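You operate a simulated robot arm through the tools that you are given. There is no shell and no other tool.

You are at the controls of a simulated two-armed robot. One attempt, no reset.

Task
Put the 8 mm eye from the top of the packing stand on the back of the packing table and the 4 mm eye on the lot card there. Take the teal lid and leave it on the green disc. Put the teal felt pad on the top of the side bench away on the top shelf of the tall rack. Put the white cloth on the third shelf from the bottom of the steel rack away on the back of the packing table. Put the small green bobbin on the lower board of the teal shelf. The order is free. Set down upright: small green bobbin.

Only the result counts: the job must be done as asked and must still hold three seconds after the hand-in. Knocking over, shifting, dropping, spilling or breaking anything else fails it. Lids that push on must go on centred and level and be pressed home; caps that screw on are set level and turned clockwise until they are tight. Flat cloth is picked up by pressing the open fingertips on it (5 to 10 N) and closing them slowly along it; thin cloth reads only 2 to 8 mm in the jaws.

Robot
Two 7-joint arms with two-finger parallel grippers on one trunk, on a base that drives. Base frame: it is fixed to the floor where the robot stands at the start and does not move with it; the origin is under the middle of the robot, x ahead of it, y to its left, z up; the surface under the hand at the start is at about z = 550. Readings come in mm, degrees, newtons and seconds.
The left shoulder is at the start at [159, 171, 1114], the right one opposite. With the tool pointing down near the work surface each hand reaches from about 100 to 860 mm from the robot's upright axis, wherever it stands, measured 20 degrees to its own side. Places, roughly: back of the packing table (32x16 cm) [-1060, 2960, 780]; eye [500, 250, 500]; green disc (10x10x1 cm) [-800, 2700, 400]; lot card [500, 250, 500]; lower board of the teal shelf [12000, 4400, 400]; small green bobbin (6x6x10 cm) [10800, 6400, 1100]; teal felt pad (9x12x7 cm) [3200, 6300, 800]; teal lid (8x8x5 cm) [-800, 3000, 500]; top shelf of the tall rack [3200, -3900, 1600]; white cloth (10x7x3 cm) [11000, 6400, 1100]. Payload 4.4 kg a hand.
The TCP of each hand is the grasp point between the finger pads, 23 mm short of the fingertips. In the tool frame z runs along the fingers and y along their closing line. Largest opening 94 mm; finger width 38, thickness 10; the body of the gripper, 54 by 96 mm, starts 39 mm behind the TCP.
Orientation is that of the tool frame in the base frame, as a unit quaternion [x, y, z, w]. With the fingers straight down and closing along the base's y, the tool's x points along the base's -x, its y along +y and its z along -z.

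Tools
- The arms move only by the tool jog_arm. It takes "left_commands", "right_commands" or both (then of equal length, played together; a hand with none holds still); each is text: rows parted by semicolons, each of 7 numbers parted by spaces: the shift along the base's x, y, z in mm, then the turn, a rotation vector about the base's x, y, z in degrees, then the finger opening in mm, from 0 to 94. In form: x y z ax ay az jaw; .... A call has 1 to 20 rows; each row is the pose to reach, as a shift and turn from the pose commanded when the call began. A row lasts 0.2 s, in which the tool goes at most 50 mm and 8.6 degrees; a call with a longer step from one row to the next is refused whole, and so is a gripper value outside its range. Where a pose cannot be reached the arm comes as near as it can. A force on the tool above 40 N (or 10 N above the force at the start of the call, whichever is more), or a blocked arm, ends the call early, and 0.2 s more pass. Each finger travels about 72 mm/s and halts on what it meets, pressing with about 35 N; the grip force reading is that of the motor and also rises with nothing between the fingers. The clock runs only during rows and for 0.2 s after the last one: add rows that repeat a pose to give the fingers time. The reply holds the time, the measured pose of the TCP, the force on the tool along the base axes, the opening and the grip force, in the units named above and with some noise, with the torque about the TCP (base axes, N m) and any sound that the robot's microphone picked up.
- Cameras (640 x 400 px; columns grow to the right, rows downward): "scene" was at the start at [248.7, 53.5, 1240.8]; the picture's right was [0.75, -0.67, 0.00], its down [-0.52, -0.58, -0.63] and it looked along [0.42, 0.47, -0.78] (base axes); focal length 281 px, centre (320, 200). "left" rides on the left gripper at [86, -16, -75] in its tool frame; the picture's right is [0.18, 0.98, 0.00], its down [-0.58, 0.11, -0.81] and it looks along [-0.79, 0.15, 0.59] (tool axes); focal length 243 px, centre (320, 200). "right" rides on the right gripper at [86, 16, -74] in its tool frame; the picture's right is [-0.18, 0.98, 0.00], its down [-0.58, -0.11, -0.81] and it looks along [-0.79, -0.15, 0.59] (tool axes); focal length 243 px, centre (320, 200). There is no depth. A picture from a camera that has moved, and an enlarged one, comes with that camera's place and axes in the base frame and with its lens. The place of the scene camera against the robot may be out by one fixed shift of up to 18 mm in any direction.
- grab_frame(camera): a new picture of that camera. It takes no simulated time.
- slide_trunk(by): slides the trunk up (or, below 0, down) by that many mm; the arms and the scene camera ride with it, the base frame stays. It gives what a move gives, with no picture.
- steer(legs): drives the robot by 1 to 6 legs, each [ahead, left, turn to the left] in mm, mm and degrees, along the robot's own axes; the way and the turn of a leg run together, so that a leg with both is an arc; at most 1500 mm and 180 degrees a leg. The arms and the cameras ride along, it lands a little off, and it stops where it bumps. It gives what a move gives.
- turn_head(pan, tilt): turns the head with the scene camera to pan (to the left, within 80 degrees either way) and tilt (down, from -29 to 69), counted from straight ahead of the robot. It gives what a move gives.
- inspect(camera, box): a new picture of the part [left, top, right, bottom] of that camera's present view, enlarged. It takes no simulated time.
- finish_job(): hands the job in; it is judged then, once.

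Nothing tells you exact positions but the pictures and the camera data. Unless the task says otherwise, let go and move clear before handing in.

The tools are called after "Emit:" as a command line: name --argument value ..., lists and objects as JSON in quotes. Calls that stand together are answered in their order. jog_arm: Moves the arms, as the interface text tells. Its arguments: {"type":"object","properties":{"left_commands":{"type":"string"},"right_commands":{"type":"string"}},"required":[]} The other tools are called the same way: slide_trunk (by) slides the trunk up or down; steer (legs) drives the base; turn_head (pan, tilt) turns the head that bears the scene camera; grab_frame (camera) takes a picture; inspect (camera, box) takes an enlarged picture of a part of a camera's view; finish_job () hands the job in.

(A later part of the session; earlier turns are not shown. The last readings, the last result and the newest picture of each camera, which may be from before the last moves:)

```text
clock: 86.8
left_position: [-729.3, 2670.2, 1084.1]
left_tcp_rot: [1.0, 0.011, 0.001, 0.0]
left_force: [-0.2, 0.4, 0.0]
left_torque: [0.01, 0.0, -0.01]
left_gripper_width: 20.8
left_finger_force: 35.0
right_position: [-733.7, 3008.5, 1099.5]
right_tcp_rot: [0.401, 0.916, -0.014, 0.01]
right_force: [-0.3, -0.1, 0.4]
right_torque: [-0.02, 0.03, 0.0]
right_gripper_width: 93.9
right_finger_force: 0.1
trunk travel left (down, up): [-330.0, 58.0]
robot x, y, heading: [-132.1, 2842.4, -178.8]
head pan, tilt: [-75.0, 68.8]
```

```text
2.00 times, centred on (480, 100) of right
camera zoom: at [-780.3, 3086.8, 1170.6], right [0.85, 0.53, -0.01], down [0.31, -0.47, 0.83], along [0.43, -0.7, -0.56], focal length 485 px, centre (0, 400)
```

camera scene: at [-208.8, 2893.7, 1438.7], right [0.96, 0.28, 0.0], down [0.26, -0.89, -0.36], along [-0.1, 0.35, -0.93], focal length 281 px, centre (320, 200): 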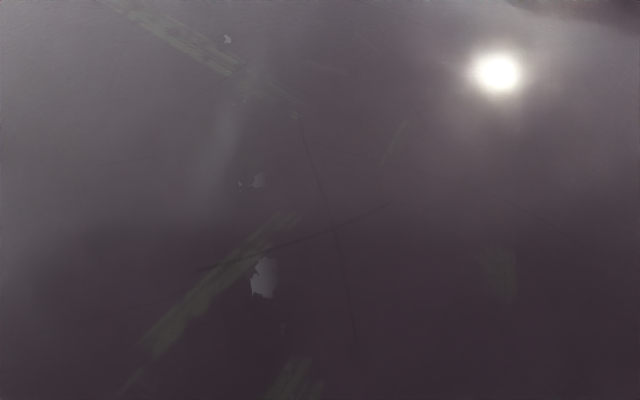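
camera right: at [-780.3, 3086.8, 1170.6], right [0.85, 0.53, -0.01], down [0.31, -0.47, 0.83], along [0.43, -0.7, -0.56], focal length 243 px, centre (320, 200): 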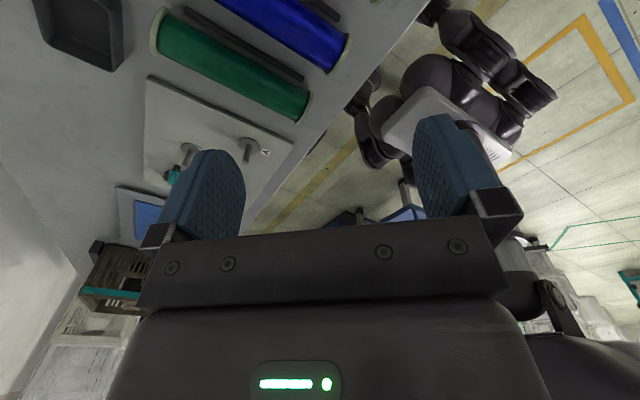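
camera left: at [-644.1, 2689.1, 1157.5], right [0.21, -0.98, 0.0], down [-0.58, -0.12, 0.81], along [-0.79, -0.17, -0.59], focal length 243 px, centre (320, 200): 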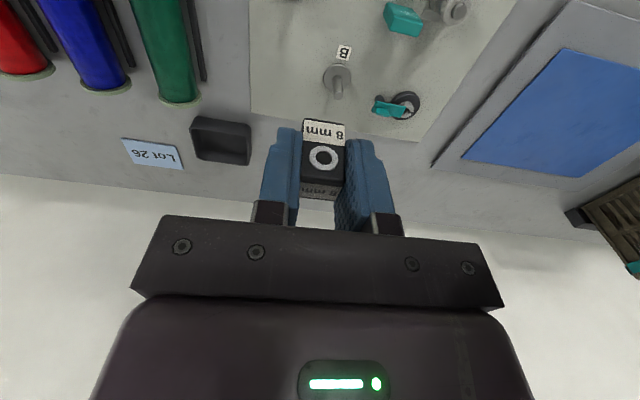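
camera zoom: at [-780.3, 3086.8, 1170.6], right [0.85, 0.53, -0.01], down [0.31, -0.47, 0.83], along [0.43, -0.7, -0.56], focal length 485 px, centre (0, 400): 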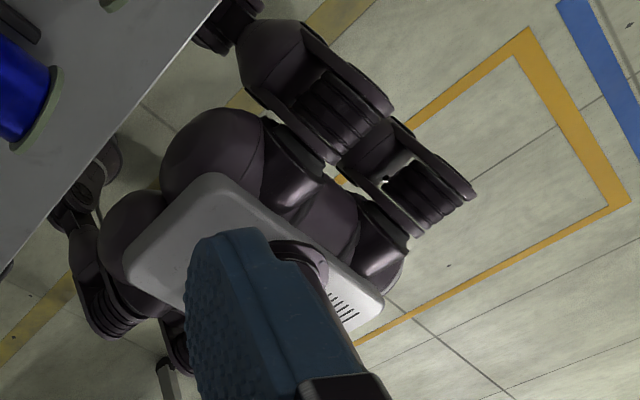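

My base front reaches only about 130-150 mm ahead of my axis, so I have room to go about 150 mm nearer. I turn the right hand back and drive in, shifting toward the back area.

Emit:
jog_arm --right_commands "0 0 0 0 0 -8 94; 0 0 0 0 0 -16 94; 0 0 0 0 0 -24 94; 0 0 0 0 0 -32 94; 0 0 0 0 0 -40 94; 0 0 0 0 0 -48 94; 0 0 0 0 0 -56 94; 0 0 0 0 0 -64 94; 0 0 0 0 0 -72 94; 0 0 0 0 0 -80 94; 0 0 0 0 0 -88 94; 0 0 0 0 0 -96 94; 0 0 0 0 0 -104 94; 0 0 0 0 0 -112 94; 0 0 0 0 0 -120 94; 0 0 0 0 0 -128 94; 0 0 0 0 0 -133 94"

Emit:
steer --legs '[[150, -172, -1.3]]'

Emit:
turn_head --pan 10 --tilt 45

Emit:
grab_frame --camera "scene"

Emit:
grab_frame --camera "left"

```text
clock: 90.4
left_position: [-730.9, 2670.7, 1083.2]
left_tcp_rot: [1.0, 0.013, 0.0, 0.0]
left_force: [-0.2, 0.1, -0.2]
left_torque: [0.01, 0.0, -0.02]
left_gripper_width: 20.8
left_finger_force: 35.0
right_position: [-732.7, 3009.2, 1098.4]
right_tcp_rot: [1.0, -0.006, -0.016, -0.009]
right_force: [-0.4, 0.1, 0.7]
right_torque: [0.01, -0.01, 0.03]
right_gripper_width: 94.1
right_finger_force: 0.0
trunk travel left (down, up): [-330.0, 58.0]
robot x, y, heading: [-133.0, 2845.7, -179.0]
head pan, tilt: [-75.0, 68.8]
```

```text
clock: 92.3
left_position: [-853.9, 2821.3, 1084.1]
left_tcp_rot: [1.0, 0.008, -0.001, -0.001]
left_force: [-0.4, -0.1, -0.3]
left_torque: [0.01, 0.05, -0.03]
left_gripper_width: 21.2
left_finger_force: 34.9
right_position: [-855.1, 3158.7, 1099.8]
right_tcp_rot: [1.0, -0.007, -0.017, -0.009]
right_force: [-0.6, 0.5, 0.9]
right_torque: [-0.02, 0.04, 0.04]
right_gripper_width: 93.9
right_finger_force: 0.0
trunk travel left (down, up): [-330.0, 58.0]
robot x, y, heading: [-257.6, 2989.8, -179.0]
head pan, tilt: [-75.0, 68.8]
stopped in leg 1: the robot was blocked; the commanded pose is now the measured one
```

```text
clock: 93.9
left_position: [-854.3, 2820.8, 1084.1]
left_tcp_rot: [1.0, 0.008, 0.0, -0.001]
left_force: [0.0, 0.1, -0.8]
left_torque: [-0.01, -0.01, 0.02]
left_gripper_width: 20.6
left_finger_force: 34.8
right_position: [-856.4, 3159.4, 1098.4]
right_tcp_rot: [1.0, -0.008, -0.016, -0.01]
right_force: [0.3, -0.3, -0.2]
right_torque: [0.0, -0.03, 0.02]
right_gripper_width: 93.8
right_finger_force: 0.0
trunk travel left (down, up): [-330.0, 58.0]
robot x, y, heading: [-260.2, 2989.3, -179.1]
head pan, tilt: [10.0, 45.0]
```

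```text
taken
camera scene: at [-396.3, 2970.5, 1467.6], right [-0.19, 0.98, 0.0], down [0.69, 0.13, -0.71], along [-0.69, -0.13, -0.71], focal length 281 px, centre (320, 200)
```

scene: 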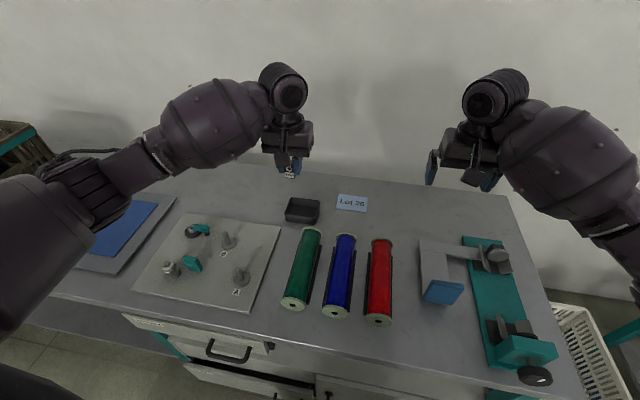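

```text
taken
camera left: at [-768.5, 2838.1, 1157.9], right [0.2, -0.98, 0.0], down [-0.58, -0.12, 0.81], along [-0.79, -0.16, -0.59], focal length 243 px, centre (320, 200)
```

left: 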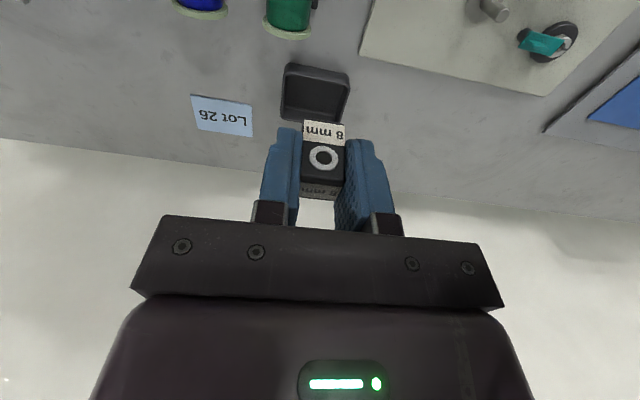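

The base touched something just short of the goal and stopped, so I back off a little. From the left camera I take the card at (-1061, 2955) and the tray's back edge at x ≈ -1022, so the eye will go to about (-1068, 2848).

Emit:
steer --legs '[[-15, 0, 0]]'

Emit:
jog_arm --left_commands "-40 4 -20 0 1.5 0 5; -80 8 -45 0 3 0 5; -115 12 -75 0 4.5 0 5; -145 16 -105 0 6 0 5; -175 20 -135 0 7.5 0 5; -205 24 -165 -0.1 9 0 5; -229 27 -190 -0.16 10 0 5; -229 27 -190 -0.16 10 0 5"

Emit:
grab_frame --camera "left"

Emit:
grab_frame --camera "scene"

```text
clock: 94.7
left_position: [-839.1, 2822.2, 1084.6]
left_tcp_rot: [1.0, 0.008, -0.001, -0.001]
left_force: [0.6, -0.2, -0.2]
left_torque: [-0.04, 0.02, 0.02]
left_gripper_width: 21.0
left_finger_force: 35.4
right_position: [-840.5, 3158.3, 1099.1]
right_tcp_rot: [1.0, -0.008, -0.017, -0.01]
right_force: [1.0, -0.7, -0.2]
right_torque: [-0.01, 0.01, 0.01]
right_gripper_width: 94.0
right_finger_force: 0.0
trunk travel left (down, up): [-330.0, 58.0]
robot x, y, heading: [-245.7, 2989.7, -179.4]
head pan, tilt: [10.0, 45.0]
```

```text
clock: 96.5
left_position: [-1001.1, 2842.2, 902.8]
left_tcp_rot: [0.996, 0.008, -0.087, 0.0]
left_force: [0.2, -0.3, -0.9]
left_torque: [0.0, 0.01, -0.01]
left_gripper_width: 21.2
left_finger_force: 35.4
left hand out of reach, approached as far as the arm can: row 5, 6, 7, 8
right_position: [-841.2, 3158.7, 1099.5]
right_tcp_rot: [1.0, -0.008, -0.016, -0.01]
right_force: [0.1, -0.1, 0.3]
right_torque: [0.01, 0.01, 0.01]
right_gripper_width: 94.0
right_finger_force: 0.0
trunk travel left (down, up): [-330.0, 58.0]
robot x, y, heading: [-243.4, 2988.3, -178.9]
head pan, tilt: [10.0, 45.0]
```

```text
taken
camera left: at [-903.3, 2860.2, 961.4], right [0.2, -0.98, -0.03], down [-0.43, -0.12, 0.89], along [-0.88, -0.16, -0.45], focal length 243 px, centre (320, 200)
```

left: 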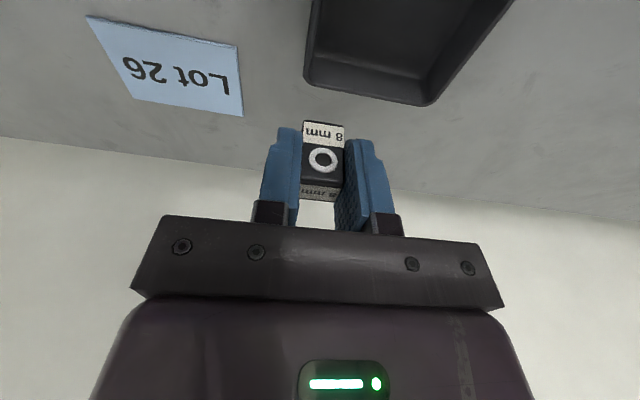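

```text
taken
camera scene: at [-381.2, 2969.9, 1467.6], right [-0.19, 0.98, 0.0], down [0.69, 0.13, -0.71], along [-0.69, -0.13, -0.71], focal length 281 px, centre (320, 200)
```

scene: 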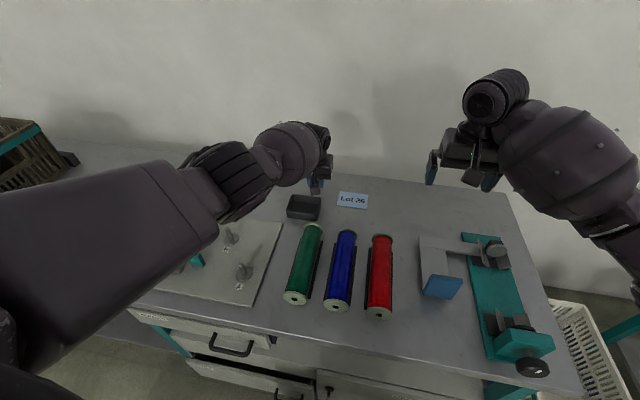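

The left arm ran out of reach because the raised trunk also leans my shoulders back. I raise the hand, lower the trunk by 120 mm and try again.

Emit:
jog_arm --left_commands "10 0 40 0 0 0 5; 20 0 80 0 0 0 5; 30 0 120 0 0 0 5; 40 0 140 0 0 0 5; 40 0 140 0 0 0 5"

Emit:
slide_trunk --by -120

Emit:
grab_frame --camera "scene"

```text
clock: 97.7
left_position: [-962.1, 2842.5, 1043.3]
left_tcp_rot: [0.996, 0.008, -0.086, 0.0]
left_force: [-0.2, 0.3, -0.4]
left_torque: [0.02, 0.01, 0.0]
left_gripper_width: 20.8
left_finger_force: 35.1
right_position: [-841.1, 3158.4, 1098.9]
right_tcp_rot: [1.0, -0.008, -0.015, -0.011]
right_force: [0.6, -1.1, 0.8]
right_torque: [-0.01, 0.02, 0.03]
right_gripper_width: 94.1
right_finger_force: 0.0
trunk travel left (down, up): [-330.0, 58.0]
robot x, y, heading: [-244.8, 2986.9, -179.0]
head pan, tilt: [10.0, 45.0]
```

```text
clock: 99.2
left_position: [-962.0, 2843.9, 924.6]
left_tcp_rot: [0.996, 0.008, -0.088, -0.001]
left_force: [-0.2, -0.4, 0.2]
left_torque: [-0.04, -0.04, 0.0]
left_gripper_width: 21.0
left_finger_force: 35.2
right_position: [-840.4, 3159.8, 980.3]
right_tcp_rot: [1.0, -0.008, -0.017, -0.008]
right_force: [2.0, 0.1, 1.0]
right_torque: [0.01, 0.02, 0.0]
right_gripper_width: 94.2
right_finger_force: 0.1
trunk travel left (down, up): [-210.0, 178.0]
robot x, y, heading: [-242.5, 2988.9, -179.0]
head pan, tilt: [10.0, 45.0]
```

```text
taken
camera scene: at [-442.3, 2969.7, 1341.5], right [-0.19, 0.98, 0.0], down [0.69, 0.13, -0.71], along [-0.69, -0.13, -0.71], focal length 281 px, centre (320, 200)
```

scene: 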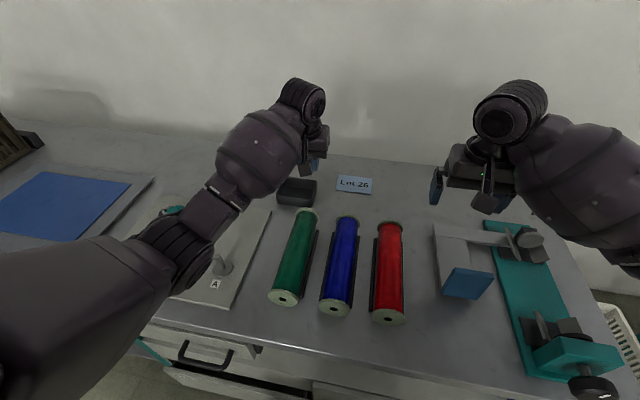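

The shoulders came forward about 60 mm. I move the eye over its place again.

Emit:
jog_arm --left_commands "-30 1 -10 0 0 0 5; -60 2 -20 0 0 0 5; -85 3 -35 0 0 0 5; -106 4 -54 0 0 0 5; -106 4 -54 0 0 0 5"

Emit:
grab_frame --camera "left"

```text
clock: 100.4
left_position: [-1067.1, 2848.0, 867.8]
left_tcp_rot: [0.996, 0.008, -0.088, 0.0]
left_force: [-0.2, 0.5, 0.2]
left_torque: [0.01, 0.06, 0.01]
left_gripper_width: 21.0
left_finger_force: 35.0
right_position: [-840.9, 3158.6, 979.8]
right_tcp_rot: [1.0, -0.008, -0.016, -0.01]
right_force: [0.0, 0.4, -1.0]
right_torque: [0.01, 0.02, 0.0]
right_gripper_width: 94.2
right_finger_force: 0.1
trunk travel left (down, up): [-210.0, 178.0]
robot x, y, heading: [-243.4, 2994.0, -179.2]
head pan, tilt: [10.0, 45.0]
```

```text
taken
camera left: at [-970.4, 2866.0, 925.9], right [0.2, -0.98, -0.03], down [-0.43, -0.12, 0.89], along [-0.88, -0.16, -0.45], focal length 243 px, centre (320, 200)
```

left: 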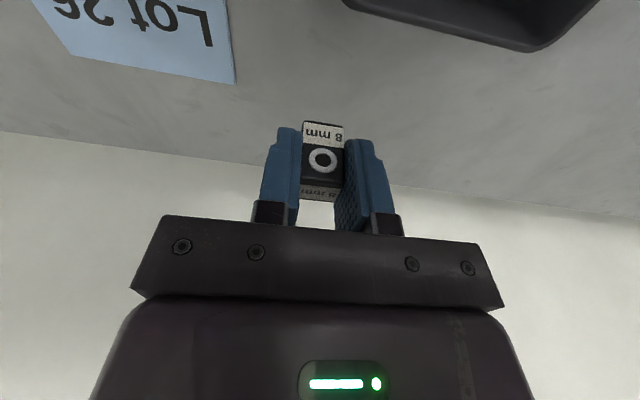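

The eye hangs clear of both card and tray. I lower it gently until it touches the table.

Emit:
jog_arm --left_commands "0 0 -15 0 0 0 5; 0 0 -30 0 0 0 5; 0 0 -42 0 0 0 5; 0 0 -48 0 0 0 5; 0 0 -50 0 0 0 5; 0 0 -52 0 0 0 5; 0 0 -52 0 0 0 5"

Emit:
grab_frame --camera "left"

```text
clock: 102.0
left_position: [-1066.7, 2849.0, 816.3]
left_tcp_rot: [0.996, 0.008, -0.087, 0.0]
left_force: [0.3, -0.5, -0.8]
left_torque: [0.01, -0.03, -0.01]
left_gripper_width: 20.7
left_finger_force: 35.1
right_position: [-841.0, 3158.9, 979.3]
right_tcp_rot: [1.0, -0.008, -0.016, -0.009]
right_force: [-0.1, 0.0, -0.6]
right_torque: [0.01, -0.03, 0.01]
right_gripper_width: 93.9
right_finger_force: 0.1
trunk travel left (down, up): [-210.0, 178.0]
robot x, y, heading: [-240.5, 2988.6, -179.2]
head pan, tilt: [10.0, 45.0]
```

```text
taken
camera left: at [-969.1, 2866.3, 873.9], right [0.2, -0.98, -0.03], down [-0.43, -0.12, 0.9], along [-0.88, -0.16, -0.44], focal length 243 px, centre (320, 200)
```

left: 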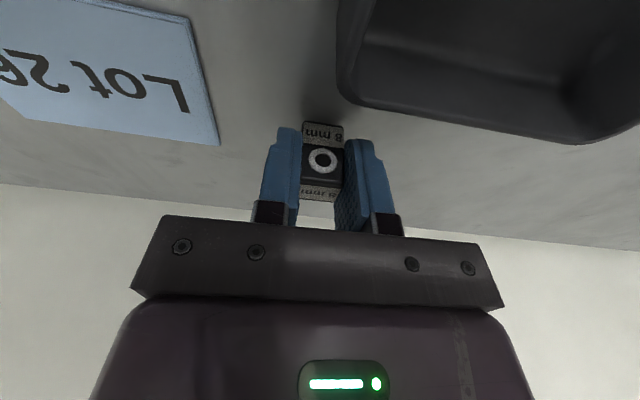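

Emit:
jog_arm --left_commands "0 0 -2 0 0 0 5; 0 0 -3 0 0 0 5; 0 0 -4 0 0 0 5; 0 0 -4 0 0 0 5"

Emit:
inspect --camera "left" --box '[256, 80, 384, 200]'

```text
clock: 103.0
left_position: [-1066.4, 2848.6, 813.9]
left_tcp_rot: [0.996, 0.008, -0.087, 0.0]
left_force: [-1.0, 0.3, 2.8]
left_torque: [-0.05, 0.03, -0.02]
left_gripper_width: 20.9
left_finger_force: 34.9
right_position: [-840.3, 3160.0, 979.3]
right_tcp_rot: [1.0, -0.008, -0.017, -0.009]
right_force: [0.1, 1.0, 0.0]
right_torque: [0.02, 0.0, 0.02]
right_gripper_width: 93.9
right_finger_force: 0.1
trunk travel left (down, up): [-210.0, 178.0]
robot x, y, heading: [-245.6, 2989.5, -179.2]
head pan, tilt: [10.0, 45.0]
```

```text
3.33 times, centred on (320, 140) of left
camera zoom: at [-967.9, 2866.4, 871.2], right [0.2, -0.98, -0.03], down [-0.43, -0.12, 0.9], along [-0.88, -0.16, -0.44], focal length 809 px, centre (320, 400)
```

zoom: 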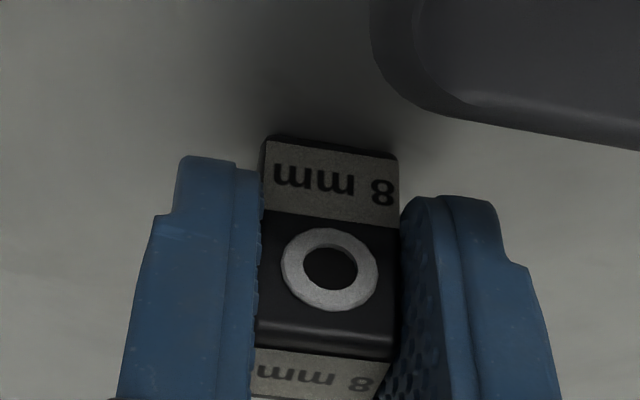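

The eye has touched down (about 3 N). I open slowly and lift the hand straight up.

Emit:
jog_arm --left_commands "0 0 0 0 0 0 22; 0 0 0 0 0 0 25; 0 0 0 0 0 0 30; 0 0 0 0 0 0 36; 0 0 0 0 0 0 42; 0 0 0 0 0 0 42; 0 0 10 0 0 0 42; 0 0 30 0 0 0 42; 0 0 65 0 0 0 42; 0 0 105 0 0 0 50; 10 0 145 0 0 0 60; 20 0 160 0 0 0 60"

Emit:
grab_frame --camera "left"

```text
clock: 105.6
left_position: [-1098.3, 2857.3, 963.5]
left_tcp_rot: [0.996, 0.008, -0.087, 0.0]
left_force: [-0.6, 0.4, 0.3]
left_torque: [-0.01, 0.01, 0.0]
left_gripper_width: 60.3
left_finger_force: 0.0
left hand out of reach, approached as far as the arm can: row 8, 9, 10, 11, 12
right_position: [-841.1, 3159.4, 978.0]
right_tcp_rot: [1.0, -0.007, -0.016, -0.01]
right_force: [0.2, 0.2, 0.1]
right_torque: [0.02, 0.02, -0.01]
right_gripper_width: 93.7
right_finger_force: 0.1
trunk travel left (down, up): [-210.0, 178.0]
robot x, y, heading: [-241.4, 2990.2, -179.2]
head pan, tilt: [10.0, 45.0]
```

```text
taken
camera left: at [-1001.0, 2875.9, 1021.0], right [0.2, -0.98, -0.03], down [-0.43, -0.12, 0.89], along [-0.88, -0.16, -0.45], focal length 243 px, centre (320, 200)
```

left: 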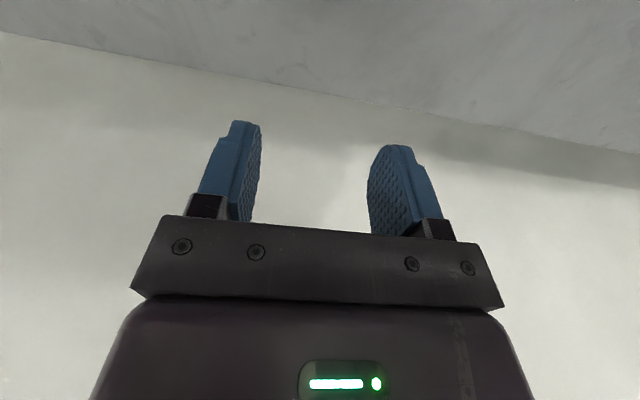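

The hand drifted forward while rising, so I pull it back and check that the eye still stands where I set it.

Emit:
jog_arm --left_commands "30 0 10 0 0 0 60; 70 -5 20 0 0 0 60; 110 -10 30 0 0 0 60; 150 -10 40 0 0 0 60; 180 -10 50 0 0 0 60; 180 -10 50 0 0 0 60"

Emit:
grab_frame --camera "left"

Emit:
inspect --camera "scene" --box '[240, 120, 440, 245]'

```text
clock: 107.0
left_position: [-1098.1, 2881.9, 990.7]
left_tcp_rot: [0.996, 0.008, -0.086, 0.0]
left_force: [-1.2, -0.1, 0.3]
left_torque: [0.03, -0.02, 0.02]
left_gripper_width: 60.0
left_finger_force: 0.1
left hand out of reach, approached as far as the arm can: row 1, 2, 3, 4, 5, 6
right_position: [-841.3, 3159.7, 978.7]
right_tcp_rot: [1.0, -0.008, -0.016, -0.009]
right_force: [0.4, 0.2, -0.7]
right_torque: [0.05, -0.01, -0.01]
right_gripper_width: 94.1
right_finger_force: 0.0
trunk travel left (down, up): [-210.0, 178.0]
robot x, y, heading: [-240.8, 2990.5, -179.3]
head pan, tilt: [10.0, 45.0]
```

```text
taken
camera left: at [-1000.3, 2900.1, 1048.7], right [0.2, -0.98, -0.03], down [-0.43, -0.12, 0.89], along [-0.88, -0.16, -0.45], focal length 243 px, centre (320, 200)
```

left: 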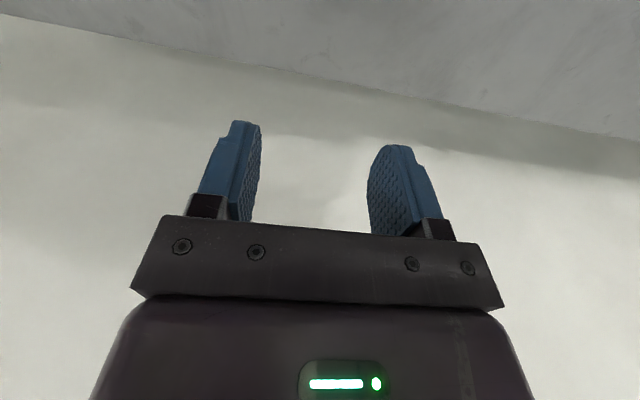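

```text
3.20 times, centred on (340, 182) of scene
camera zoom: at [-444.2, 2969.8, 1340.8], right [-0.19, 0.98, 0.0], down [0.69, 0.13, -0.71], along [-0.69, -0.13, -0.71], focal length 900 px, centre (256, 256)
```

zoom: 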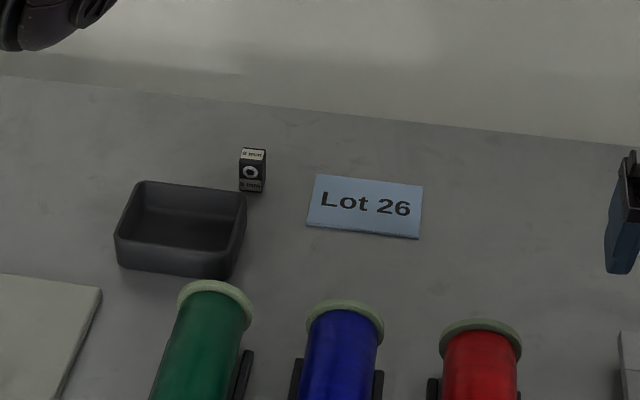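

The 8 mm eye stands cleanly behind the tray, but the left arm seems caught at a joint limit. I try a small test move to free it.

Emit:
jog_arm --left_commands "0 0 -20 0 0 0 60; 0 0 -40 0 0 0 60; 0 0 -60 0 0 0 60"

Emit:
grab_frame --camera "scene"

```text
clock: 107.8
left_position: [-1092.5, 2878.4, 944.7]
left_tcp_rot: [0.996, 0.008, -0.087, -0.001]
left_force: [-0.4, 0.2, 0.8]
left_torque: [0.01, -0.01, 0.01]
left_gripper_width: 60.0
left_finger_force: 0.1
left hand out of reach, approached as far as the arm can: row 2, 3
right_position: [-840.6, 3158.5, 980.4]
right_tcp_rot: [1.0, -0.009, -0.016, -0.01]
right_force: [-0.6, 1.5, 0.1]
right_torque: [-0.03, 0.01, 0.03]
right_gripper_width: 93.9
right_finger_force: 0.1
trunk travel left (down, up): [-210.0, 178.0]
robot x, y, heading: [-245.8, 2989.8, -178.9]
head pan, tilt: [10.0, 45.0]
```

```text
taken
camera scene: at [-443.8, 2969.5, 1341.0], right [-0.19, 0.98, 0.0], down [0.69, 0.13, -0.71], along [-0.69, -0.13, -0.71], focal length 281 px, centre (320, 200)
```

scene: 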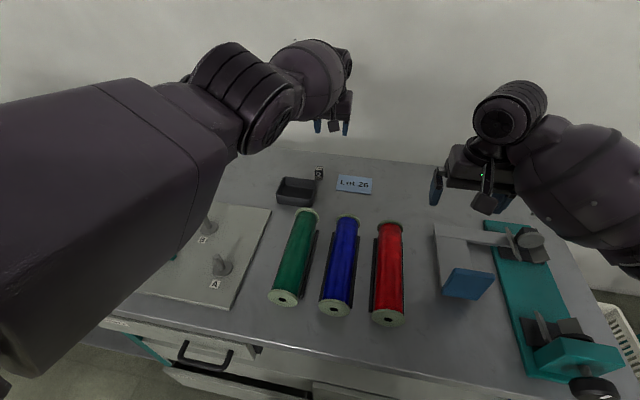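

The arm follows downward moves. I try moving sideways to the left and back, away from the limit.

Emit:
jog_arm --left_commands "10 -20 -5 0 0 0 60; 20 -40 -10 0 0 0 60; 30 -60 -10 0 0 0 60; 45 -80 -10 0 0 0 60"

```text
clock: 108.8
left_position: [-1100.5, 2797.9, 929.1]
left_tcp_rot: [0.996, 0.009, -0.086, 0.0]
left_force: [-0.6, -1.1, 0.2]
left_torque: [0.02, 0.01, -0.02]
left_gripper_width: 59.9
left_finger_force: 0.1
left hand out of reach, approached as far as the arm can: row 1, 2, 3, 4
right_position: [-840.8, 3157.3, 980.0]
right_tcp_rot: [1.0, -0.007, -0.015, -0.009]
right_force: [-0.6, 0.4, -0.3]
right_torque: [0.03, 0.01, -0.01]
right_gripper_width: 94.0
right_finger_force: 0.2
trunk travel left (down, up): [-210.0, 178.0]
robot x, y, heading: [-240.3, 2990.1, -178.9]
head pan, tilt: [10.0, 45.0]
```

The arm slides sideways but won't retract. I try leaning the tool further while drawing it back, which relieves the wrist.

Emit:
jog_arm --left_commands "0 0 0 0 7 0 60; 10 0 0 0 14 0 60; 30 0 0 0 20 0 60; 60 0 0 0 25 0 60; 90 0 0 0 25 0 60; 120 0 0 0 25 0 60"

Emit:
grab_frame --camera "scene"

```text
clock: 110.2
left_position: [-1147.8, 2819.1, 887.0]
left_tcp_rot: [0.954, 0.006, -0.301, -0.001]
left_force: [-0.6, 0.2, -0.2]
left_torque: [0.01, 0.04, -0.02]
left_gripper_width: 60.0
left_finger_force: 0.0
left hand out of reach, approached as far as the arm can: row 1, 2, 3, 4, 5, 6
right_position: [-840.7, 3158.4, 978.8]
right_tcp_rot: [1.0, -0.008, -0.015, -0.009]
right_force: [0.3, 0.3, -0.6]
right_torque: [-0.01, -0.01, 0.01]
right_gripper_width: 94.0
right_finger_force: 0.0
trunk travel left (down, up): [-210.0, 178.0]
robot x, y, heading: [-245.6, 2990.1, -179.1]
head pan, tilt: [10.0, 45.0]
```

```text
taken
camera scene: at [-443.9, 2970.1, 1340.9], right [-0.19, 0.98, 0.0], down [0.69, 0.13, -0.71], along [-0.69, -0.13, -0.71], focal length 281 px, centre (320, 200)
```

scene: 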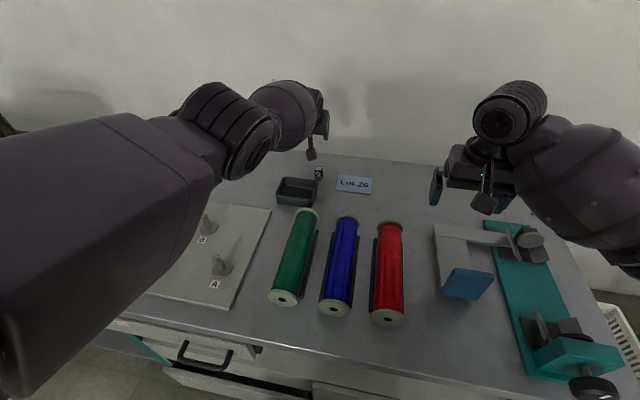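

The elbow looks locked straight. I try a sideways move to the right with a slight rise, which should bend it.

Emit:
jog_arm --left_commands "10 30 15 0 0 0 60; 20 60 30 0 0 0 60; 35 90 45 0 0 0 60; 50 120 60 0 0 0 60; 70 150 75 0 0 0 60; 100 180 85 0 0 0 60"

Emit:
grab_frame --camera "scene"

```text
clock: 111.6
left_position: [-1111.8, 3024.0, 961.2]
left_tcp_rot: [0.954, 0.008, -0.3, 0.0]
left_force: [-0.1, -0.1, 0.4]
left_torque: [0.04, -0.01, 0.02]
left_gripper_width: 60.3
left_finger_force: 0.0
left hand out of reach, approached as far as the arm can: row 1, 2, 3, 4, 5, 6
right_position: [-840.0, 3160.3, 979.1]
right_tcp_rot: [1.0, -0.008, -0.016, -0.009]
right_force: [0.3, 0.3, -0.1]
right_torque: [0.0, 0.03, -0.04]
right_gripper_width: 94.0
right_finger_force: 0.2
trunk travel left (down, up): [-210.0, 178.0]
robot x, y, heading: [-240.4, 2990.4, -179.2]
head pan, tilt: [10.0, 45.0]
```

```text
taken
camera scene: at [-443.1, 2970.6, 1341.1], right [-0.19, 0.98, 0.0], down [0.69, 0.13, -0.71], along [-0.69, -0.13, -0.71], focal length 281 px, centre (320, 200)
```

scene: 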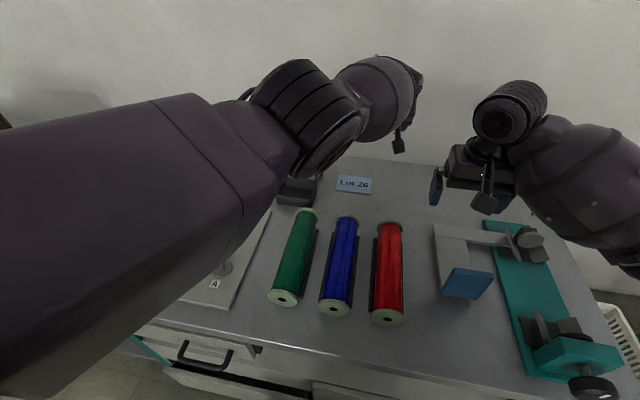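

Still locked straight. I test whether a small trunk move loosens the elbow, since the hand is well above the table.

Emit:
slide_trunk --by -40

Emit:
jog_arm --left_commands "20 0 0 0 0 0 60; 40 0 0 0 0 0 60; 60 0 0 0 0 0 60"

```text
clock: 112.4
left_position: [-1110.9, 3024.2, 844.5]
left_tcp_rot: [0.968, 0.008, -0.252, -0.002]
left_force: [0.1, -0.5, 1.0]
left_torque: [-0.02, 0.02, 0.01]
left_gripper_width: 60.2
left_finger_force: 0.1
right_position: [-839.9, 3158.8, 941.8]
right_tcp_rot: [1.0, -0.008, -0.018, -0.009]
right_force: [-0.6, 1.3, 0.7]
right_torque: [-0.02, 0.02, -0.01]
right_gripper_width: 94.2
right_finger_force: 0.2
trunk travel left (down, up): [-170.0, 218.0]
robot x, y, heading: [-244.3, 2990.2, -179.2]
head pan, tilt: [10.0, 45.0]
```

```text
clock: 113.2
left_position: [-1096.8, 3047.5, 826.3]
left_tcp_rot: [0.969, 0.009, -0.248, -0.001]
left_force: [0.9, 0.5, -0.1]
left_torque: [0.0, 0.02, -0.01]
left_gripper_width: 59.9
left_finger_force: 0.1
left hand out of reach, approached as far as the arm can: row 1, 2, 3
right_position: [-840.1, 3160.1, 940.1]
right_tcp_rot: [1.0, -0.008, -0.015, -0.009]
right_force: [-0.7, -1.1, -0.3]
right_torque: [-0.03, 0.01, -0.01]
right_gripper_width: 94.3
right_finger_force: 0.0
trunk travel left (down, up): [-170.0, 218.0]
robot x, y, heading: [-242.0, 2990.5, -179.1]
head pan, tilt: [10.0, 45.0]
```

The arm stays rigid and the hand dropped toward the table, so I raise the trunk again right away and back the base off instead.

Emit:
slide_trunk --by 80

Emit:
grab_frame --camera "scene"

Emit:
grab_frame --camera "left"

```text
clock: 114.4
left_position: [-1100.9, 3046.5, 1057.7]
left_tcp_rot: [0.939, 0.008, -0.344, -0.001]
left_force: [-0.2, 0.8, 0.3]
left_torque: [0.01, 0.02, -0.02]
left_gripper_width: 59.8
left_finger_force: 0.1
right_position: [-841.3, 3158.6, 1016.4]
right_tcp_rot: [1.0, -0.007, -0.014, -0.008]
right_force: [-0.1, -0.4, 0.6]
right_torque: [0.02, -0.01, 0.0]
right_gripper_width: 93.8
right_finger_force: 0.1
trunk travel left (down, up): [-250.0, 138.0]
robot x, y, heading: [-240.6, 2990.4, -179.2]
head pan, tilt: [10.0, 45.0]
```

```text
taken
camera scene: at [-415.1, 2970.3, 1383.3], right [-0.19, 0.98, 0.0], down [0.69, 0.13, -0.71], along [-0.69, -0.13, -0.71], focal length 281 px, centre (320, 200)
```

scene: 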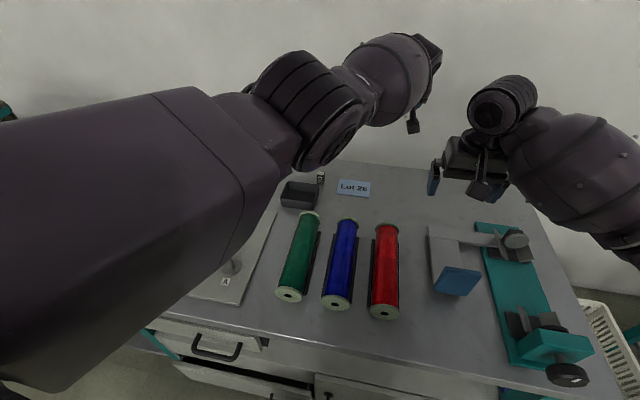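

```text
taken
camera left: at [-985.9, 3064.0, 1058.1], right [0.15, -0.98, -0.13], down [0.08, -0.11, 0.99], along [-0.98, -0.16, 0.06], focal length 243 px, centre (320, 200)
```

left: 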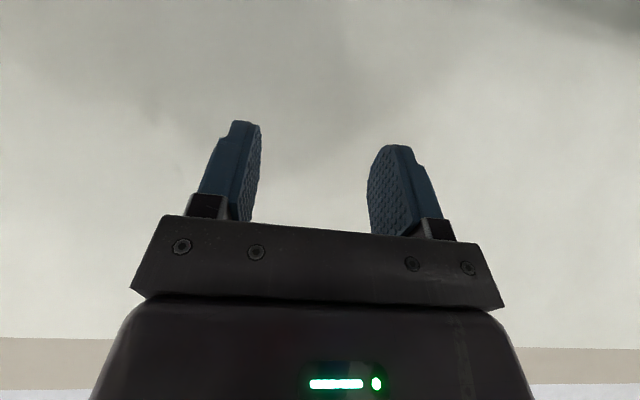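

The hand is high again. I try retracting once more, and if it still will not bend I'll back the base away.

Emit:
jog_arm --left_commands "20 -10 -10 0 -4 0 60; 45 -20 -20 0 -8 0 60; 70 -30 -30 0 -12 0 60; 100 -40 -40 0 -16 0 60"

```text
clock: 115.4
left_position: [-1063.3, 3029.1, 1009.3]
left_tcp_rot: [0.978, 0.007, -0.21, 0.0]
left_force: [0.6, -0.1, -0.3]
left_torque: [0.01, -0.01, 0.03]
left_gripper_width: 59.9
left_finger_force: 0.1
left hand out of reach, approached as far as the arm can: row 1, 2, 3, 4
right_position: [-841.1, 3158.9, 1018.5]
right_tcp_rot: [1.0, -0.008, -0.016, -0.009]
right_force: [-0.7, 0.5, 0.2]
right_torque: [-0.01, 0.02, -0.01]
right_gripper_width: 94.0
right_finger_force: 0.1
trunk travel left (down, up): [-250.0, 138.0]
robot x, y, heading: [-243.3, 2992.7, -179.4]
head pan, tilt: [10.0, 45.0]
```

The elbow still won't bend, so I back the base off 400 mm, where the arm has open space to move in.

Emit:
steer --legs '[[-500, 0, 0]]'

Emit:
jog_arm --left_commands "0 -40 0 0 0 0 60; 5 -80 0 0 0 0 60; 10 -120 0 0 0 0 60; 20 -160 0 0 0 0 60; 30 -200 0 0 0 0 60; 45 -240 0 0 0 0 60; 60 -280 0 0 0 0 60; 80 -320 0 0 0 0 60"

Emit:
grab_frame --camera "scene"

```text
clock: 118.3
left_position: [-572.6, 3035.7, 1010.1]
left_tcp_rot: [0.977, 0.009, -0.212, 0.0]
left_force: [-0.4, 0.6, -1.0]
left_torque: [-0.01, 0.01, 0.03]
left_gripper_width: 60.1
left_finger_force: 0.1
right_position: [-349.9, 3166.9, 1019.2]
right_tcp_rot: [1.0, -0.007, -0.017, -0.009]
right_force: [0.5, 0.2, -0.7]
right_torque: [-0.01, 0.01, -0.02]
right_gripper_width: 94.1
right_finger_force: 0.0
trunk travel left (down, up): [-250.0, 138.0]
robot x, y, heading: [246.8, 2997.4, -179.3]
head pan, tilt: [10.0, 45.0]
```

```text
clock: 120.1
left_position: [-622.2, 2702.2, 988.8]
left_tcp_rot: [0.978, 0.009, -0.21, -0.001]
left_force: [-0.7, 0.1, -0.4]
left_torque: [0.02, -0.01, 0.02]
left_gripper_width: 60.3
left_finger_force: 0.1
left hand out of reach, approached as far as the arm can: row 1, 2, 3, 4, 5, 6, 7, 8
right_position: [-350.6, 3164.0, 1019.5]
right_tcp_rot: [1.0, -0.008, -0.016, -0.01]
right_force: [-0.2, -0.9, 0.6]
right_torque: [0.02, -0.02, 0.01]
right_gripper_width: 93.9
right_finger_force: 0.0
trunk travel left (down, up): [-250.0, 138.0]
robot x, y, heading: [249.5, 3001.7, -179.0]
head pan, tilt: [10.0, 45.0]
```

```text
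taken
camera scene: at [78.1, 2976.3, 1383.9], right [-0.19, 0.98, 0.0], down [0.69, 0.14, -0.71], along [-0.69, -0.13, -0.71], focal length 281 px, centre (320, 200)
```

scene: 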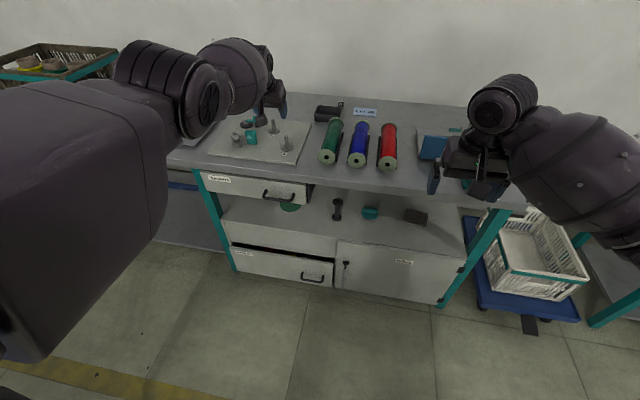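

Backing off gives a clear view: on the shelf below the table top I see the green disc, a dark spool-like post, the teal lid and a dark block. First I free the left arm in open space.

Emit:
steer --legs '[[-200, 0, 0]]'

Emit:
jog_arm --left_commands "0 0 -40 0 0 0 60; 0 0 -80 0 0 0 60; 0 0 -120 0 0 0 60; 0 0 -160 0 0 0 60; 10 0 -200 0 0 0 60; 20 0 -240 0 0 0 60; 40 0 -280 0 0 0 60; 60 0 -320 0 0 0 60"

Emit:
grab_frame --camera "scene"

```text
clock: 121.7
left_position: [-423.7, 2707.4, 991.2]
left_tcp_rot: [0.978, 0.009, -0.21, 0.0]
left_force: [0.7, -0.7, 0.8]
left_torque: [0.01, 0.02, 0.04]
left_gripper_width: 60.0
left_finger_force: 0.0
right_position: [-151.6, 3170.4, 1020.6]
right_tcp_rot: [1.0, -0.007, -0.017, -0.01]
right_force: [-0.3, -0.2, 0.0]
right_torque: [0.0, -0.01, 0.02]
right_gripper_width: 94.0
right_finger_force: 0.0
trunk travel left (down, up): [-250.0, 138.0]
robot x, y, heading: [448.1, 3004.6, -179.2]
head pan, tilt: [10.0, 45.0]
```

```text
clock: 123.5
left_position: [-322.2, 2716.7, 715.2]
left_tcp_rot: [0.978, 0.009, -0.21, 0.001]
left_force: [0.0, 0.2, 1.9]
left_torque: [0.02, -0.05, -0.01]
left_gripper_width: 60.2
left_finger_force: 0.1
left hand out of reach, approached as far as the arm can: row 1, 2, 3, 4, 5, 6, 7, 8
right_position: [-151.4, 3171.7, 1018.9]
right_tcp_rot: [1.0, -0.007, -0.015, -0.009]
right_force: [-0.3, 0.2, -1.1]
right_torque: [0.0, -0.04, -0.02]
right_gripper_width: 93.9
right_finger_force: 0.1
trunk travel left (down, up): [-250.0, 138.0]
robot x, y, heading: [448.4, 3002.2, -179.0]
head pan, tilt: [10.0, 45.0]
```

```text
taken
camera scene: at [276.3, 2982.3, 1383.8], right [-0.19, 0.98, 0.0], down [0.69, 0.13, -0.71], along [-0.69, -0.14, -0.71], focal length 281 px, centre (320, 200)
```

scene: 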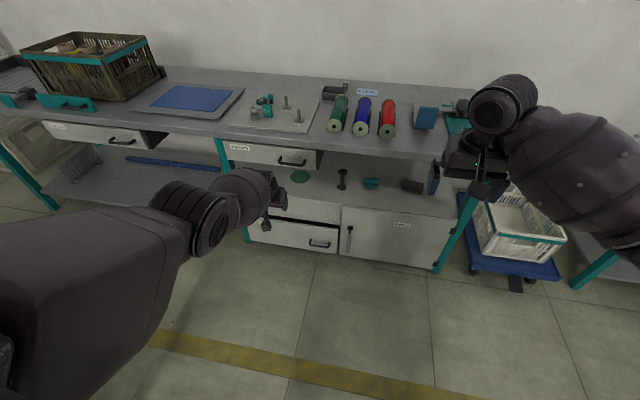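

The elbow is still straight. Before swinging the arm out to my left side, I look there for obstacles.

Emit:
turn_head --pan 70 --tilt 35

Emit:
grab_frame --camera "scene"

```text
clock: 124.8
left_position: [-322.5, 2715.3, 715.8]
left_tcp_rot: [0.977, 0.009, -0.211, 0.001]
left_force: [0.2, 0.0, -0.1]
left_torque: [-0.03, 0.01, 0.03]
left_gripper_width: 59.9
left_finger_force: 0.0
right_position: [-150.5, 3170.3, 1019.1]
right_tcp_rot: [1.0, -0.007, -0.016, -0.01]
right_force: [1.1, 0.2, 0.3]
right_torque: [-0.01, 0.02, 0.02]
right_gripper_width: 94.1
right_finger_force: 0.0
trunk travel left (down, up): [-250.0, 138.0]
robot x, y, heading: [447.4, 2999.1, -178.9]
head pan, tilt: [70.0, 35.0]
```

```text
taken
camera scene: at [327.4, 2914.2, 1398.6], right [-0.95, 0.33, 0.0], down [0.19, 0.54, -0.82], along [-0.27, -0.77, -0.57], focal length 281 px, centre (320, 200)
```

scene: 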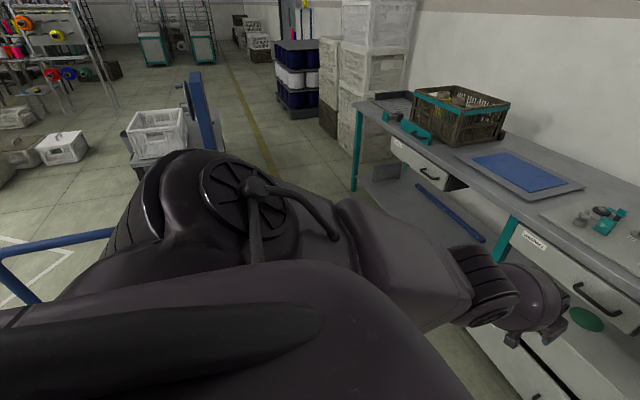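

To my front-left the floor is free. I swing the straight arm to the left while drawing inward, turning the tool with it.

Emit:
jog_arm --left_commands "19 -38 0 0 0 3.5 60; 39 -76 0 0 0 7 60; 58 -114 0 0 0 10.5 60; 77 -152 0 0 0 14 60; 105 -183 0 0 0 17.5 60; 132 -214 0 0 0 21 60; 159 -245 0 0 0 24.5 60; 186 -275 0 0 0 28 60; 218 -297 0 0 0 31.5 60; 251 -319 0 0 0 35 60; 283 -340 0 0 0 38.5 60; 315 -362 0 0 0 42 60; 350 -375 0 0 0 45.5 60; 385 -387 0 0 0 49 60; 420 -400 0 0 0 52.5 60; 455 -411 0 0 0 56 60"

Emit:
grab_frame --camera "scene"

```text
clock: 128.2
left_position: [128.8, 2306.7, 712.6]
left_tcp_rot: [0.859, 0.467, -0.186, 0.098]
left_force: [0.0, 0.4, 0.0]
left_torque: [0.0, 0.02, -0.02]
left_gripper_width: 60.0
left_finger_force: 0.1
right_position: [-150.9, 3170.4, 1018.2]
right_tcp_rot: [1.0, -0.007, -0.016, -0.009]
right_force: [0.1, 0.7, 0.4]
right_torque: [0.0, 0.01, 0.03]
right_gripper_width: 94.1
right_finger_force: 0.0
trunk travel left (down, up): [-250.0, 138.0]
robot x, y, heading: [446.9, 3003.5, -179.2]
head pan, tilt: [70.0, 35.0]
```

```text
taken
camera scene: at [327.9, 2914.1, 1398.7], right [-0.95, 0.33, 0.0], down [0.19, 0.54, -0.82], along [-0.27, -0.77, -0.57], focal length 281 px, centre (320, 200)
```

scene: 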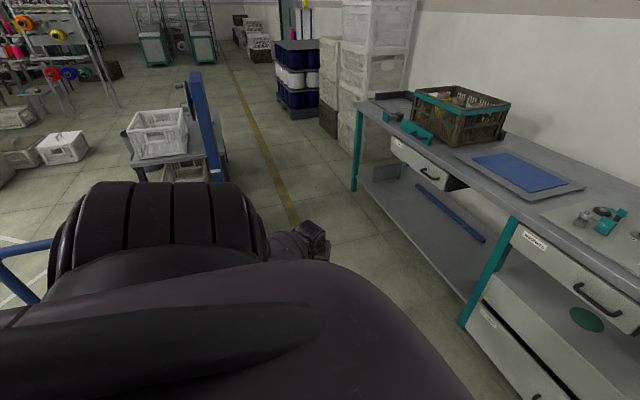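

The arm is free again. I bring the left hand back in front in a comfortably bent posture.

Emit:
jog_arm --left_commands "-18 41 15 0 0 -5 60; -36 82 30 0 0 -10 60; -54 123 45 0 0 -15 60; -72 160 60 0 0 -20 60; -90 198 75 0 0 -25 60; -107 236 90 0 0 -30 60; -124 273 105 0 0 -35 60; -133 314 120 0 0 -40 60; -142 354 135 0 0 -45 60; -152 395 150 0 0 -50 60; -161 435 165 0 0 -56 60; -161 435 190 0 0 -56 60; -161 435 190 0 0 -56 60"

Emit:
jog_arm --left_commands "0 0 0 0 -6 0 60; 0 0 0 0 -12 0 60; 0 0 0 0 -18 0 60; 0 0 0 0 -24 0 60; 0 0 0 0 -24 0 60"

Emit:
turn_head --pan 0 --tilt 35

Emit:
grab_frame --camera "scene"

```text
clock: 131.0
left_position: [-27.4, 2739.9, 901.3]
left_tcp_rot: [0.978, 0.008, -0.21, 0.0]
left_force: [0.4, -0.1, 0.9]
left_torque: [-0.03, 0.01, 0.0]
left_gripper_width: 60.0
left_finger_force: 0.0
right_position: [-152.2, 3170.8, 1018.7]
right_tcp_rot: [1.0, -0.007, -0.015, -0.01]
right_force: [0.1, 0.1, -1.2]
right_torque: [0.02, 0.0, 0.01]
right_gripper_width: 94.2
right_finger_force: 0.1
trunk travel left (down, up): [-250.0, 138.0]
robot x, y, heading: [448.8, 3004.1, -179.0]
head pan, tilt: [70.0, 35.0]
```

```text
clock: 132.2
left_position: [-28.7, 2739.5, 901.2]
left_tcp_rot: [1.0, 0.009, -0.001, 0.002]
left_force: [-1.1, 0.1, 0.8]
left_torque: [-0.04, -0.05, -0.02]
left_gripper_width: 59.9
left_finger_force: 0.1
right_position: [-151.5, 3170.4, 1019.0]
right_tcp_rot: [1.0, -0.007, -0.015, -0.01]
right_force: [0.8, 0.3, 0.5]
right_torque: [-0.02, -0.04, -0.02]
right_gripper_width: 93.9
right_finger_force: 0.0
trunk travel left (down, up): [-250.0, 138.0]
robot x, y, heading: [447.4, 3003.0, -179.1]
head pan, tilt: [70.0, 35.0]
```

```text
clock: 133.6
left_position: [-28.5, 2739.5, 901.7]
left_tcp_rot: [1.0, 0.009, -0.002, 0.002]
left_force: [0.4, -0.2, 0.5]
left_torque: [-0.01, 0.02, 0.02]
left_gripper_width: 60.3
left_finger_force: 0.1
right_position: [-151.5, 3170.3, 1019.4]
right_tcp_rot: [1.0, -0.007, -0.016, -0.009]
right_force: [-0.1, 0.2, 0.1]
right_torque: [0.01, -0.02, 0.02]
right_gripper_width: 93.9
right_finger_force: 0.0
trunk travel left (down, up): [-250.0, 138.0]
robot x, y, heading: [447.2, 3001.5, -179.1]
head pan, tilt: [0.0, 35.0]
```

```text
taken
camera scene: at [268.1, 2995.8, 1398.7], right [-0.02, 1.0, 0.0], down [0.57, 0.01, -0.82], along [-0.82, -0.02, -0.57], focal length 281 px, centre (320, 200)
```

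scene: 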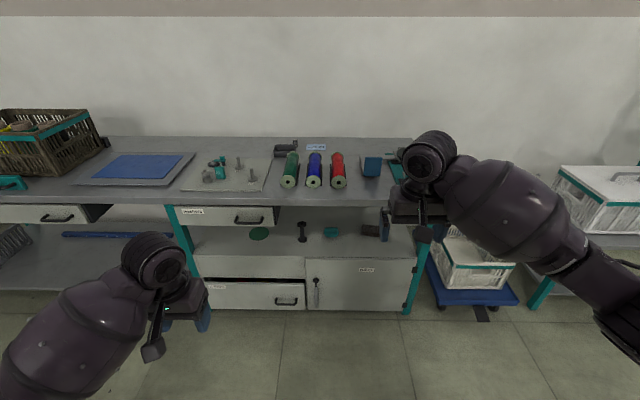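

Both arms are usable and the shelf is in plain view. I zoom in on the disc, the spool, the lid and the dark block.

Emit:
inspect --camera "scene" --box '[170, 190, 430, 320]'

Emit:
inspect --camera "scene" --box '[230, 210, 390, 260]'

```text
2.46 times, centred on (300, 255) of scene
camera zoom: at [268.1, 2995.8, 1398.7], right [-0.02, 1.0, 0.0], down [0.57, 0.01, -0.82], along [-0.82, -0.02, -0.57], focal length 692 px, centre (369, 65)
```

zoom: 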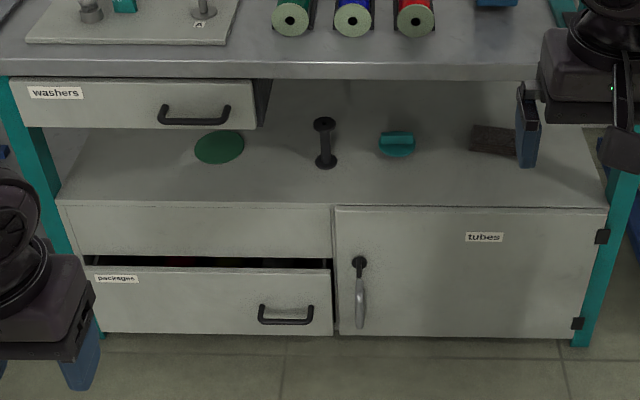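

```text
4.00 times, centred on (310, 235) of scene
camera zoom: at [268.1, 2995.8, 1398.7], right [-0.02, 1.0, 0.0], down [0.57, 0.01, -0.82], along [-0.82, -0.02, -0.57], focal length 1125 px, centre (360, 60)
```

zoom: 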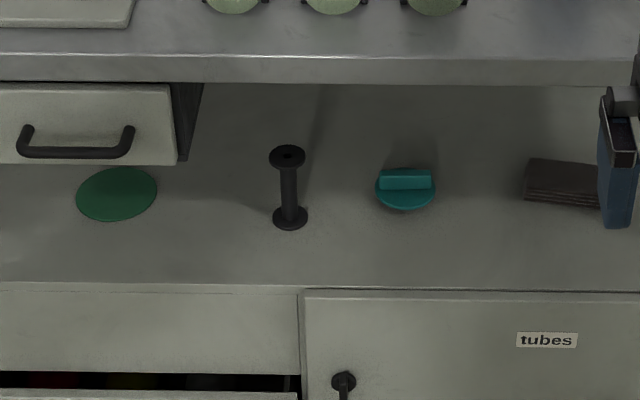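

I take the shelf to be at z ≈ 435, the disc near (-799, 2669), the spool near (-769, 2888) and the lid near (-805, 3033), with a drawer overhead above the disc. I'll reach in with the right hand held low and nearly level, so I lower the trunk and turn the right tool half round, camera side up.

Emit:
slide_trunk --by -220

Emit:
jog_arm --right_commands "40 0 0 0 0 -8.5 80; 80 0 0 0 0 -17 80; 120 0 0 0 0 -25.5 80; 150 0 0 0 0 -34 80; 150 0 0 0 0 -42.5 80; 150 0 0 0 0 -51 80; 150 0 0 0 0 -59.5 80; 150 0 0 0 0 -68 80; 150 0 0 0 0 -76.5 80; 150 0 0 0 0 -85 80; 150 0 0 0 0 -93.5 80; 150 0 0 0 0 -102 80; 150 0 0 0 0 -110.5 80; 150 0 0 0 0 -119 80"

Emit:
grab_frame --camera "scene"

```text
clock: 135.9
left_position: [-28.2, 2740.0, 682.2]
left_tcp_rot: [1.0, 0.01, -0.004, 0.002]
left_force: [0.0, -0.2, -0.9]
left_torque: [0.01, 0.01, 0.01]
left_gripper_width: 59.9
left_finger_force: 0.0
right_position: [-151.2, 3171.2, 799.8]
right_tcp_rot: [1.0, -0.008, -0.016, -0.01]
right_force: [0.6, -0.3, 0.0]
right_torque: [-0.02, 0.02, -0.02]
right_gripper_width: 94.2
right_finger_force: 0.1
trunk travel left (down, up): [-30.0, 358.0]
robot x, y, heading: [449.0, 3002.2, -178.9]
head pan, tilt: [0.0, 35.0]
```

```text
clock: 138.9
left_position: [-29.0, 2739.8, 681.7]
left_tcp_rot: [1.0, 0.009, -0.002, 0.002]
left_force: [0.3, 0.6, -0.1]
left_torque: [0.01, 0.0, 0.0]
left_gripper_width: 59.9
left_finger_force: 0.0
right_position: [-61.1, 3253.3, 684.6]
right_tcp_rot: [-0.504, 0.864, -0.003, 0.013]
right_force: [-0.2, 0.1, 0.1]
right_torque: [-0.01, -0.01, -0.02]
right_gripper_width: 79.9
right_finger_force: 0.0
right hand out of reach, approached as far as the arm can: row 2, 3, 4, 5, 6, 7, 8, 9, 10, 11, 12, 13, 14
trunk travel left (down, up): [-30.0, 358.0]
robot x, y, heading: [448.8, 3005.3, -179.0]
head pan, tilt: [0.0, 35.0]
```

```text
taken
camera scene: at [68.8, 2992.0, 1138.8], right [-0.02, 1.0, 0.0], down [0.57, 0.01, -0.82], along [-0.82, -0.01, -0.57], focal length 281 px, centre (320, 200)
```

scene: 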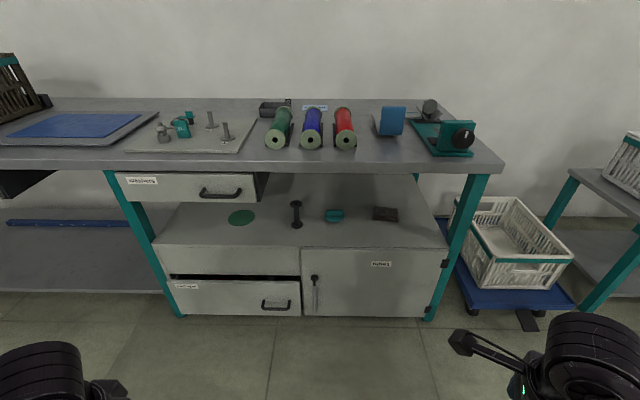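

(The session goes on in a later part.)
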